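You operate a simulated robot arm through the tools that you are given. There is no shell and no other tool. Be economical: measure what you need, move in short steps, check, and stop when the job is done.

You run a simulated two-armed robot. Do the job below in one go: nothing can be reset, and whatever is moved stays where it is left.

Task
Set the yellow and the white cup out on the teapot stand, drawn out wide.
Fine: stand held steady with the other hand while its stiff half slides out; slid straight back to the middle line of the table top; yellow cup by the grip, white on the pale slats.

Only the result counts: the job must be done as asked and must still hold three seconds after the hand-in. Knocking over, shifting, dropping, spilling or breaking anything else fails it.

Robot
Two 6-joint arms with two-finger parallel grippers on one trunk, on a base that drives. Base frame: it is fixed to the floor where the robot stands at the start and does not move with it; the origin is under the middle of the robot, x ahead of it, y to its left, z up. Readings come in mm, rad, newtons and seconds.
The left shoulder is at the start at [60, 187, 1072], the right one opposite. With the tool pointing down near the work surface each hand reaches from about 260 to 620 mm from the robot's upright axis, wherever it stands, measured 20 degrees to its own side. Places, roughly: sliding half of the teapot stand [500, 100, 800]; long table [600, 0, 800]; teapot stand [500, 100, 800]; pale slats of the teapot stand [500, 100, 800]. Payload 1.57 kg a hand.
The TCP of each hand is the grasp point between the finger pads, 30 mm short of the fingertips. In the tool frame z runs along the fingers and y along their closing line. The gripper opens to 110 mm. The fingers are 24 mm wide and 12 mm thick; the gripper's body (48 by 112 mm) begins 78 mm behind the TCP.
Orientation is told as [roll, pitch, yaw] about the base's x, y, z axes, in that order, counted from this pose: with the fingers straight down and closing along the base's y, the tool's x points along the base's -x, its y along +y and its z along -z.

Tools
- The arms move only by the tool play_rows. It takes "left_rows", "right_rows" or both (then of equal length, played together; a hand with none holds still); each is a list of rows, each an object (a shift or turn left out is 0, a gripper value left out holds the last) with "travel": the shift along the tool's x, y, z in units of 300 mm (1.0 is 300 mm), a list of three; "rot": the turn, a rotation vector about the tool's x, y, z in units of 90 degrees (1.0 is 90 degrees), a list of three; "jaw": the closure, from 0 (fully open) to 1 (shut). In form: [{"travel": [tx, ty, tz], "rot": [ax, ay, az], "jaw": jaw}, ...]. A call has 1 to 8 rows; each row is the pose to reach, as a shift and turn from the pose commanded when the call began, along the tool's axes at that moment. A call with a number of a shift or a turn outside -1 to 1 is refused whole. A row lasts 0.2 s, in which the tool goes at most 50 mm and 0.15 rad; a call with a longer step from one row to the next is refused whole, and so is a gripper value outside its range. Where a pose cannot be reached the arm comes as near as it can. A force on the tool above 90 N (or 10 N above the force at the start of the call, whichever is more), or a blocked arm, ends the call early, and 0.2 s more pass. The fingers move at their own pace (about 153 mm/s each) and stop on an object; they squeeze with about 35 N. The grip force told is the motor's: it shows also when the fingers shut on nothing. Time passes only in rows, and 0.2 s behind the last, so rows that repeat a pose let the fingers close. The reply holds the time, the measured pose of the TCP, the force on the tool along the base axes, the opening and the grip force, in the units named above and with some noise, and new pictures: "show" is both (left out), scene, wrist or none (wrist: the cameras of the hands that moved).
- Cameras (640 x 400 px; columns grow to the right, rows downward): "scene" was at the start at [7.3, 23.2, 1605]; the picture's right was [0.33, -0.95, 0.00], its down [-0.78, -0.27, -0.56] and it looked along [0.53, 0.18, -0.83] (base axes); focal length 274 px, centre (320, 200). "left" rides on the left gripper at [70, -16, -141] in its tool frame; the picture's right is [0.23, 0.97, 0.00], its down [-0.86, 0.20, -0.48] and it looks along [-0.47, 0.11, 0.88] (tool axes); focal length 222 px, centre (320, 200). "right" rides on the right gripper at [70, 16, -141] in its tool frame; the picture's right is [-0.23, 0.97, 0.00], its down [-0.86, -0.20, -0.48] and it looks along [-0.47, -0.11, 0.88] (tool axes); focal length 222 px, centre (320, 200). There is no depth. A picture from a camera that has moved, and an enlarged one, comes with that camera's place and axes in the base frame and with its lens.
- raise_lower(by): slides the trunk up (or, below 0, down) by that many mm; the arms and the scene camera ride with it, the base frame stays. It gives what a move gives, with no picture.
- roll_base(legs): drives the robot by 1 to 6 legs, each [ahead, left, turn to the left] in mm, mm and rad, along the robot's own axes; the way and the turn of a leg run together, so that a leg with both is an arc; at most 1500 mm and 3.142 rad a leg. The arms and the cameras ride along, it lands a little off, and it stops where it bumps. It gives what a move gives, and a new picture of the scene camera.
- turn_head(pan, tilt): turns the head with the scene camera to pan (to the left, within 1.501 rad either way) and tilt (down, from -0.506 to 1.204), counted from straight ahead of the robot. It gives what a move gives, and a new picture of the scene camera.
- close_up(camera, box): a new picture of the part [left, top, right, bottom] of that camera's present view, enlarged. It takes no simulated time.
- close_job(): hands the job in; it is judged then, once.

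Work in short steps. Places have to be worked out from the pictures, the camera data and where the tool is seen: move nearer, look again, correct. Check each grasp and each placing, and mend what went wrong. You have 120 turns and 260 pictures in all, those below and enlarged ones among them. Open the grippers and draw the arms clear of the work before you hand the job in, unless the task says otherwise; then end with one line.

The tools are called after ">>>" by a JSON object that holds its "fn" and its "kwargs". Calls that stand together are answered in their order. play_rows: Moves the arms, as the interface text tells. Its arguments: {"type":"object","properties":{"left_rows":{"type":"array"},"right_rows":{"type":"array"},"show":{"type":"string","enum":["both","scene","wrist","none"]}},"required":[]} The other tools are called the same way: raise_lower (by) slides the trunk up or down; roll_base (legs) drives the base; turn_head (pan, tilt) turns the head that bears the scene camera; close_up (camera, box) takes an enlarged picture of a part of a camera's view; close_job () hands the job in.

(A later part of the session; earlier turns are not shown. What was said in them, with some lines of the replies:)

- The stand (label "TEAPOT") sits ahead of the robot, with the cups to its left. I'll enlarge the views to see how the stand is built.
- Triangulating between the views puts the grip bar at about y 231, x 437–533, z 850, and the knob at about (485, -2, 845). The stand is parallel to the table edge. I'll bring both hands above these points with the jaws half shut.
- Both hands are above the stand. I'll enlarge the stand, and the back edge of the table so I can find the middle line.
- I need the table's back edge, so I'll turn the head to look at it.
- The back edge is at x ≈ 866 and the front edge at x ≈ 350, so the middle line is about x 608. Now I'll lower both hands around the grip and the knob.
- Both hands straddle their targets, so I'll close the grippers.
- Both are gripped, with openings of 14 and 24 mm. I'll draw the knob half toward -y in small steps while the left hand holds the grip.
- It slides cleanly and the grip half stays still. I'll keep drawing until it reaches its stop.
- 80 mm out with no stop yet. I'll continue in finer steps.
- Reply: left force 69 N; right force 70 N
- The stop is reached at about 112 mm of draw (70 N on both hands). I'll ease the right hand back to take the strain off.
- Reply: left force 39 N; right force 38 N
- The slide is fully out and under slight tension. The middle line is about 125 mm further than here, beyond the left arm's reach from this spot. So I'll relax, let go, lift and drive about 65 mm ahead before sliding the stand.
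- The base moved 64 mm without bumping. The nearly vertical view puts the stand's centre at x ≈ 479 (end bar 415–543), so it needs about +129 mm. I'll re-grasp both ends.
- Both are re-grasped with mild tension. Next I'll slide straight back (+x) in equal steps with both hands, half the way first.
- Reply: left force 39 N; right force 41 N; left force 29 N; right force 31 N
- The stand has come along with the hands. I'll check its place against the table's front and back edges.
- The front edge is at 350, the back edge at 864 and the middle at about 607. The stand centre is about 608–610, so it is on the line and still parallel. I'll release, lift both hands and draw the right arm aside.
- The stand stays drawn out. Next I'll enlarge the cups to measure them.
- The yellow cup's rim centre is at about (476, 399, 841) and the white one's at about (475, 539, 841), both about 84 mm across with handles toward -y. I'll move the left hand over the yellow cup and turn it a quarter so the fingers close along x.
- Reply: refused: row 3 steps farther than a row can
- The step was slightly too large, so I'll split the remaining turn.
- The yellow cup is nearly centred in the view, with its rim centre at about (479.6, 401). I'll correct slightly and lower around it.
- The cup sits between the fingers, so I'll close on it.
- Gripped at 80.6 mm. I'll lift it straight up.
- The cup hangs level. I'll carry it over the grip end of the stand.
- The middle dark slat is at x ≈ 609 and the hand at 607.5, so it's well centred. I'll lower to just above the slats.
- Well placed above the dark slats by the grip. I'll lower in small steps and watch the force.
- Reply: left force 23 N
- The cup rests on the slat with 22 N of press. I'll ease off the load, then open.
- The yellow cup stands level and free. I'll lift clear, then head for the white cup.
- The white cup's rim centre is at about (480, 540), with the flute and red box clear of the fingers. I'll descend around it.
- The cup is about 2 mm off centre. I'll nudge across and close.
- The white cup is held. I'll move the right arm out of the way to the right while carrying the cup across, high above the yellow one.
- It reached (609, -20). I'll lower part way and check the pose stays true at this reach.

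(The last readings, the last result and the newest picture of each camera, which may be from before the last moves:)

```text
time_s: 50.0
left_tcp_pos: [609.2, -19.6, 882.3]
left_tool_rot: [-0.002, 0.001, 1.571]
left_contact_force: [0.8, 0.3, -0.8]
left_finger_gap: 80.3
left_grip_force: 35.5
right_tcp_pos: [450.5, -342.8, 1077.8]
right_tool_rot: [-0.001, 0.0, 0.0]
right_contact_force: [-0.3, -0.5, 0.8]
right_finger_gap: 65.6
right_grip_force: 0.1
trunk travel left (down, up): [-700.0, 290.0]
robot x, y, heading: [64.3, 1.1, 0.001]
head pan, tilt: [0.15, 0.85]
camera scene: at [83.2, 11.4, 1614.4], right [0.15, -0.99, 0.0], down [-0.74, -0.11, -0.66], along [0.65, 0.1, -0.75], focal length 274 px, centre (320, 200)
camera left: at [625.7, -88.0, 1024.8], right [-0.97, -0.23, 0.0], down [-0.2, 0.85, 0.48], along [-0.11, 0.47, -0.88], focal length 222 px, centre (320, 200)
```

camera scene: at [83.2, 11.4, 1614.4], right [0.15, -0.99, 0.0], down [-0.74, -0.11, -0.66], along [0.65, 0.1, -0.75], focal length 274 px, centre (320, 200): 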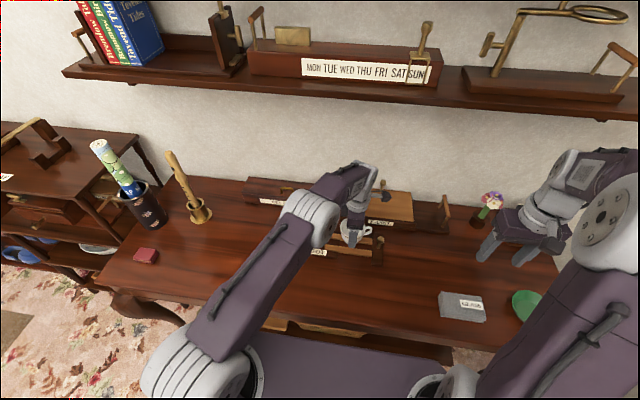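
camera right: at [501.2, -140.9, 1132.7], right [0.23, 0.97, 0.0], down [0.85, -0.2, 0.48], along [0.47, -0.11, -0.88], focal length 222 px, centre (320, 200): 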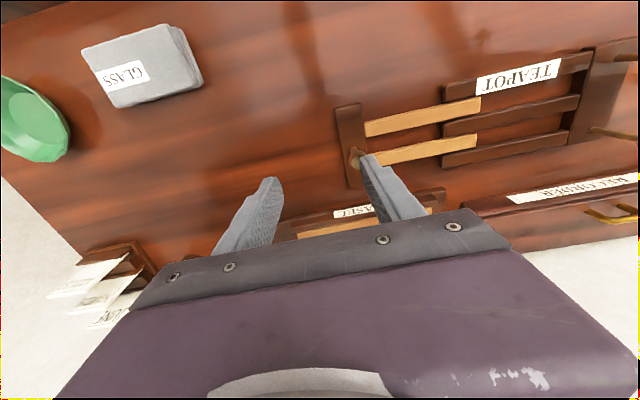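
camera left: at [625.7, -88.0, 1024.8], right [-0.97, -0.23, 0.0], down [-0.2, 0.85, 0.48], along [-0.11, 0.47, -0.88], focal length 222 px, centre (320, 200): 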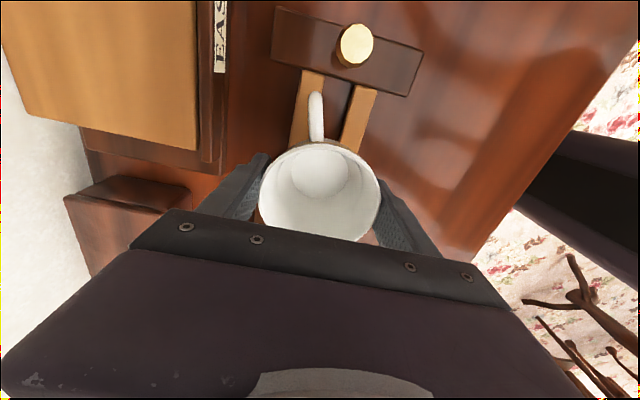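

The pose holds and the pale slats are centred at x ≈ 607 under the cup. I'll lower to just above, then in small steps.

>>> {"fn": "play_rows", "kwargs": {"left_rows": [{"travel": [0, 0.006, 0.04], "jaw": 0.6}, {"travel": [0, 0.006, 0.075]}, {"travel": [0, 0.006, 0.09]}], "show": "none"}}

>>> {"fn": "play_rows", "kwargs": {"left_rows": [{"travel": [0, 0, 0.007]}, {"travel": [0, 0, 0.014]}], "show": "none"}}

>>> {"fn": "close_up", "kwargs": {"camera": "scene", "box": [300, 200, 400, 275]}}

```text
time_s: 50.8
left_tcp_pos: [605.7, -17.8, 856.9]
left_tool_rot: [-0.001, -0.001, 1.57]
left_contact_force: [0.5, 0.0, -1.4]
left_finger_gap: 80.3
left_grip_force: 35.5
right_tcp_pos: [450.3, -342.8, 1076.9]
right_tool_rot: [0.0, 0.0, -0.001]
right_contact_force: [0.3, 0.2, 0.0]
right_finger_gap: 66.0
right_grip_force: 0.0
trunk travel left (down, up): [-700.0, 290.0]
robot x, y, heading: [67.6, -0.7, -0.003]
head pan, tilt: [0.15, 0.85]
```

```text
time_s: 51.4
left_tcp_pos: [607.5, -19.4, 853.8]
left_tool_rot: [-0.001, 0.001, 1.57]
left_contact_force: [-0.4, 0.3, -1.8]
left_finger_gap: 80.6
left_grip_force: 35.2
right_tcp_pos: [450.8, -343.1, 1078.1]
right_tool_rot: [-0.001, -0.002, 0.0]
right_contact_force: [-0.7, -0.1, -0.9]
right_finger_gap: 66.0
right_grip_force: 0.0
trunk travel left (down, up): [-700.0, 290.0]
robot x, y, heading: [68.2, -1.9, -0.002]
head pan, tilt: [0.15, 0.85]
```

```text
5.33 times, centred on (350, 238) of scene
camera zoom: at [83.4, 11.4, 1614.4], right [0.15, -0.99, 0.0], down [-0.74, -0.11, -0.66], along [0.65, 0.1, -0.75], focal length 1462 px, centre (160, 0)
```

zoom: 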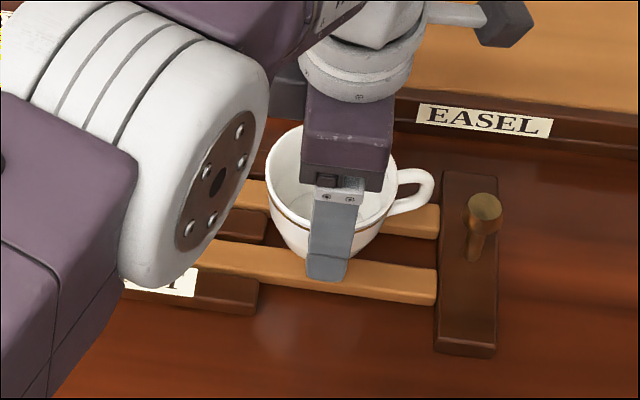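

>>> {"fn": "play_rows", "kwargs": {"left_rows": [{"travel": [0, 0, 0.006]}, {"travel": [0, 0, 0.01]}], "show": "none"}}

>>> {"fn": "play_rows", "kwargs": {"left_rows": [{"travel": [0, 0, 0.005]}, {"travel": [0, 0, 0.005]}], "show": "none"}}

```text
time_s: 52.0
left_tcp_pos: [607.1, -18.6, 851.0]
left_tool_rot: [-0.002, 0.001, 1.572]
left_contact_force: [-0.5, 0.0, -1.1]
left_finger_gap: 80.3
left_grip_force: 35.3
right_tcp_pos: [450.3, -343.1, 1078.4]
right_tool_rot: [0.0, 0.0, 0.0]
right_contact_force: [0.1, -0.1, -0.4]
right_finger_gap: 65.9
right_grip_force: 0.0
trunk travel left (down, up): [-700.0, 290.0]
robot x, y, heading: [63.8, -3.0, 0.007]
head pan, tilt: [0.15, 0.85]
```

```text
time_s: 52.6
left_tcp_pos: [607.9, -19.3, 850.2]
left_tool_rot: [0.0, 0.0, 1.571]
left_contact_force: [0.1, -0.1, -0.8]
left_finger_gap: 80.4
left_grip_force: 35.3
right_tcp_pos: [450.4, -343.2, 1076.7]
right_tool_rot: [0.0, -0.001, -0.001]
right_contact_force: [-0.1, 0.4, 0.3]
right_finger_gap: 66.1
right_grip_force: 0.0
trunk travel left (down, up): [-700.0, 290.0]
robot x, y, heading: [65.3, -1.0, -0.002]
head pan, tilt: [0.15, 0.85]
```

>>> {"fn": "play_rows", "kwargs": {"left_rows": [{"travel": [0, 0, 0.005]}, {"travel": [0, 0, 0.005]}], "show": "none"}}

>>> {"fn": "play_rows", "kwargs": {"left_rows": [{"travel": [0, 0, 0.004]}, {"travel": [0, 0, 0.004]}], "show": "none"}}

```text
time_s: 53.2
left_tcp_pos: [606.7, -18.9, 848.9]
left_tool_rot: [-0.002, 0.001, 1.572]
left_contact_force: [-0.3, -0.2, 6.0]
left_finger_gap: 80.3
left_grip_force: 34.1
right_tcp_pos: [449.0, -342.9, 1079.1]
right_tool_rot: [0.001, 0.0, 0.0]
right_contact_force: [-0.2, 0.1, -0.8]
right_finger_gap: 66.2
right_grip_force: 0.0
trunk travel left (down, up): [-700.0, 290.0]
robot x, y, heading: [62.6, 3.2, -0.004]
head pan, tilt: [0.15, 0.85]
```

```text
time_s: 53.8
left_tcp_pos: [606.1, -18.5, 848.3]
left_tool_rot: [-0.005, 0.001, 1.569]
left_contact_force: [2.0, -0.9, 14.8]
left_finger_gap: 80.2
left_grip_force: 34.7
right_tcp_pos: [449.0, -343.1, 1078.4]
right_tool_rot: [0.001, -0.002, -0.001]
right_contact_force: [0.6, -0.4, -0.6]
right_finger_gap: 65.9
right_grip_force: 0.2
trunk travel left (down, up): [-700.0, 290.0]
robot x, y, heading: [66.6, 1.8, 0.0]
head pan, tilt: [0.15, 0.85]
```

The cup touches down at 849 and carries 15 N. I'll ease up and open.

>>> {"fn": "play_rows", "kwargs": {"left_rows": [{"travel": [0, 0, -0.005]}, {"travel": [0, 0, -0.005], "jaw": 0.24}, {"travel": [0, 0, -0.005], "jaw": 0.15}, {"travel": [0, 0, -0.005], "jaw": 0.05}, {"travel": [0, 0, -0.005], "jaw": 0.05}], "show": "wrist"}}

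>>> {"fn": "close_up", "kwargs": {"camera": "scene", "box": [300, 200, 400, 275]}}

```text
time_s: 55.0
left_tcp_pos: [607.2, -18.5, 848.3]
left_tool_rot: [-0.004, 0.001, 1.571]
left_contact_force: [0.2, 0.4, -0.8]
left_finger_gap: 104.6
left_grip_force: 0.1
right_tcp_pos: [450.2, -342.5, 1077.9]
right_tool_rot: [-0.001, 0.0, 0.0]
right_contact_force: [-0.1, -0.2, -0.4]
right_finger_gap: 65.9
right_grip_force: 0.1
trunk travel left (down, up): [-700.0, 290.0]
robot x, y, heading: [66.7, -1.3, -0.002]
head pan, tilt: [0.15, 0.85]
camera left: at [624.3, -88.5, 990.6], right [-0.97, -0.23, 0.0], down [-0.2, 0.85, 0.48], along [-0.11, 0.47, -0.88], focal length 222 px, centre (320, 200)
```

left: 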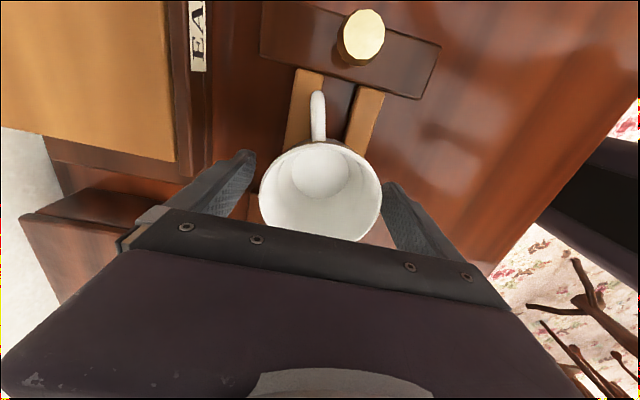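

```text
5.33 times, centred on (350, 238) of scene
camera zoom: at [82.9, 11.5, 1614.4], right [0.15, -0.99, 0.0], down [-0.74, -0.11, -0.66], along [0.65, 0.1, -0.75], focal length 1462 px, centre (160, 0)
```

zoom: 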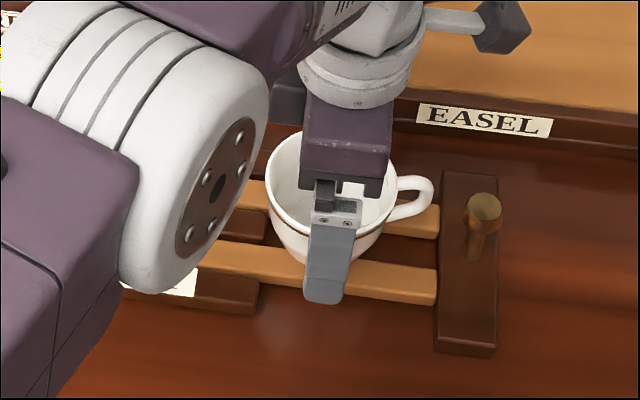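

The white cup stands on the pale slats. I'll lift straight up, then draw the arm back toward the robot.

>>> {"fn": "play_rows", "kwargs": {"left_rows": [{"travel": [0, 0, -0.06], "jaw": 0.05}, {"travel": [0, 0, -0.15]}, {"travel": [0, 0, -0.28]}, {"travel": [0, 0, -0.42]}, {"travel": [0, 0, -0.56]}, {"travel": [0, 0.1, -0.66]}, {"travel": [-0.1, 0.2, -0.7]}, {"travel": [-0.2, 0.3, -0.7]}], "show": "none"}}

>>> {"fn": "play_rows", "kwargs": {"left_rows": [{"travel": [-0.14, 0.06, 0]}, {"travel": [-0.28, 0.12, 0]}, {"travel": [-0.42, 0.18, 0]}, {"travel": [-0.56, 0.24, 0]}, {"travel": [-0.7, 0.27, 0]}, {"travel": [-0.84, 0.29, 0]}, {"travel": [-0.98, 0.3, 0]}], "show": "both"}}

>>> {"fn": "close_up", "kwargs": {"camera": "scene", "box": [250, 180, 410, 280]}}

```text
time_s: 56.8
left_tcp_pos: [516.7, 42.8, 1061.2]
left_tool_rot: [-0.003, 0.002, 1.57]
left_contact_force: [-0.3, -0.3, -0.2]
left_finger_gap: 104.3
left_grip_force: 0.1
right_tcp_pos: [449.1, -341.6, 1078.2]
right_tool_rot: [0.0, 0.002, -0.001]
right_contact_force: [-0.7, -0.1, -0.1]
right_finger_gap: 66.0
right_grip_force: 0.0
trunk travel left (down, up): [-700.0, 290.0]
robot x, y, heading: [63.7, 1.1, -0.001]
head pan, tilt: [0.15, 0.85]
```

```text
time_s: 58.4
left_tcp_pos: [426.1, 337.7, 1056.3]
left_tool_rot: [-0.002, 0.003, 1.571]
left_contact_force: [0.1, 0.6, -0.3]
left_finger_gap: 104.3
left_grip_force: 0.2
right_tcp_pos: [450.1, -340.5, 1078.6]
right_tool_rot: [-0.002, 0.002, -0.001]
right_contact_force: [0.6, 0.1, 1.4]
right_finger_gap: 65.9
right_grip_force: 0.1
trunk travel left (down, up): [-700.0, 290.0]
robot x, y, heading: [63.0, -3.6, 0.001]
head pan, tilt: [0.15, 0.85]
camera scene: at [83.1, 13.7, 1614.4], right [0.15, -0.99, 0.0], down [-0.74, -0.11, -0.66], along [0.65, 0.1, -0.75], focal length 274 px, centre (320, 200)
camera left: at [443.5, 267.2, 1198.9], right [-0.97, -0.23, 0.0], down [-0.2, 0.86, 0.48], along [-0.11, 0.46, -0.88], focal length 222 px, centre (320, 200)
```

scene: 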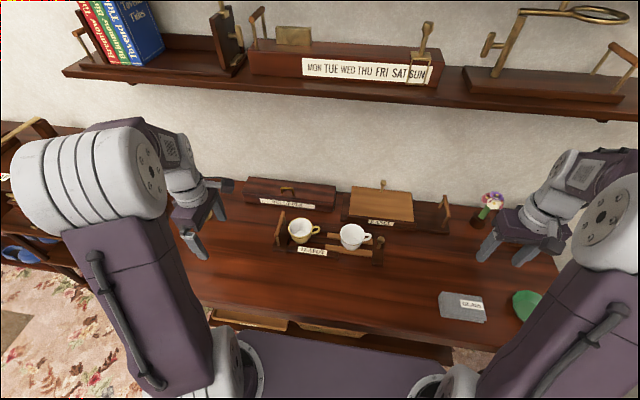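
left: 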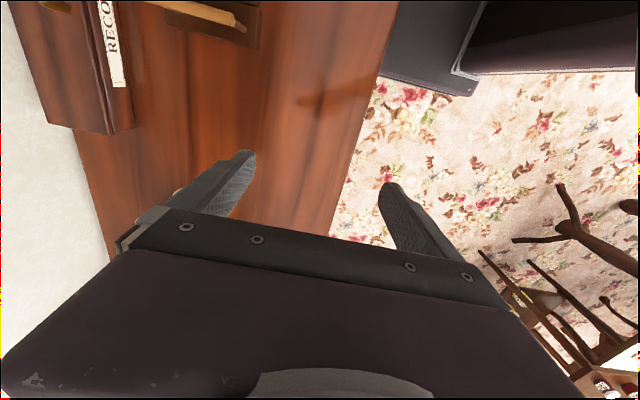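

```text
4.00 times, centred on (330, 230) of scene
camera zoom: at [83.1, 13.7, 1614.4], right [0.15, -0.99, 0.0], down [-0.74, -0.11, -0.66], along [0.65, 0.1, -0.75], focal length 1096 px, centre (280, 80)
```

zoom: 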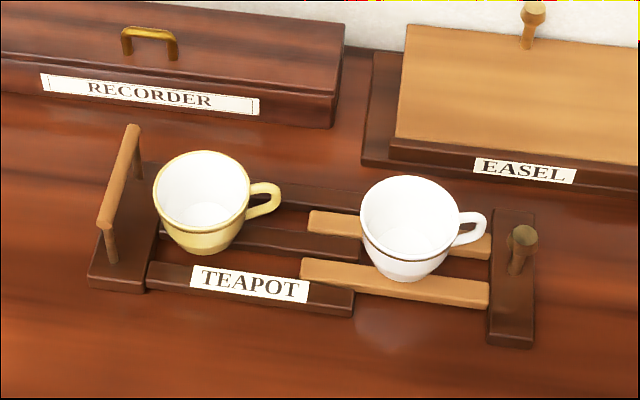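

Both cups stand level, the stand is fully drawn out and its centre is at about x 609 against a middle line of about 607. The other things look unmoved and the arms are clear, so I'll hand in.

>>> {"fn": "close_job", "kwargs": {}}

```text
The job is handed in.
```

The teapot stand is drawn out fully (about 112 mm, to its stop) and slid straight back onto the table's middle line. The yellow cup stands on the dark slats by the grip and the white cup on the pale slats; the job is handed in.
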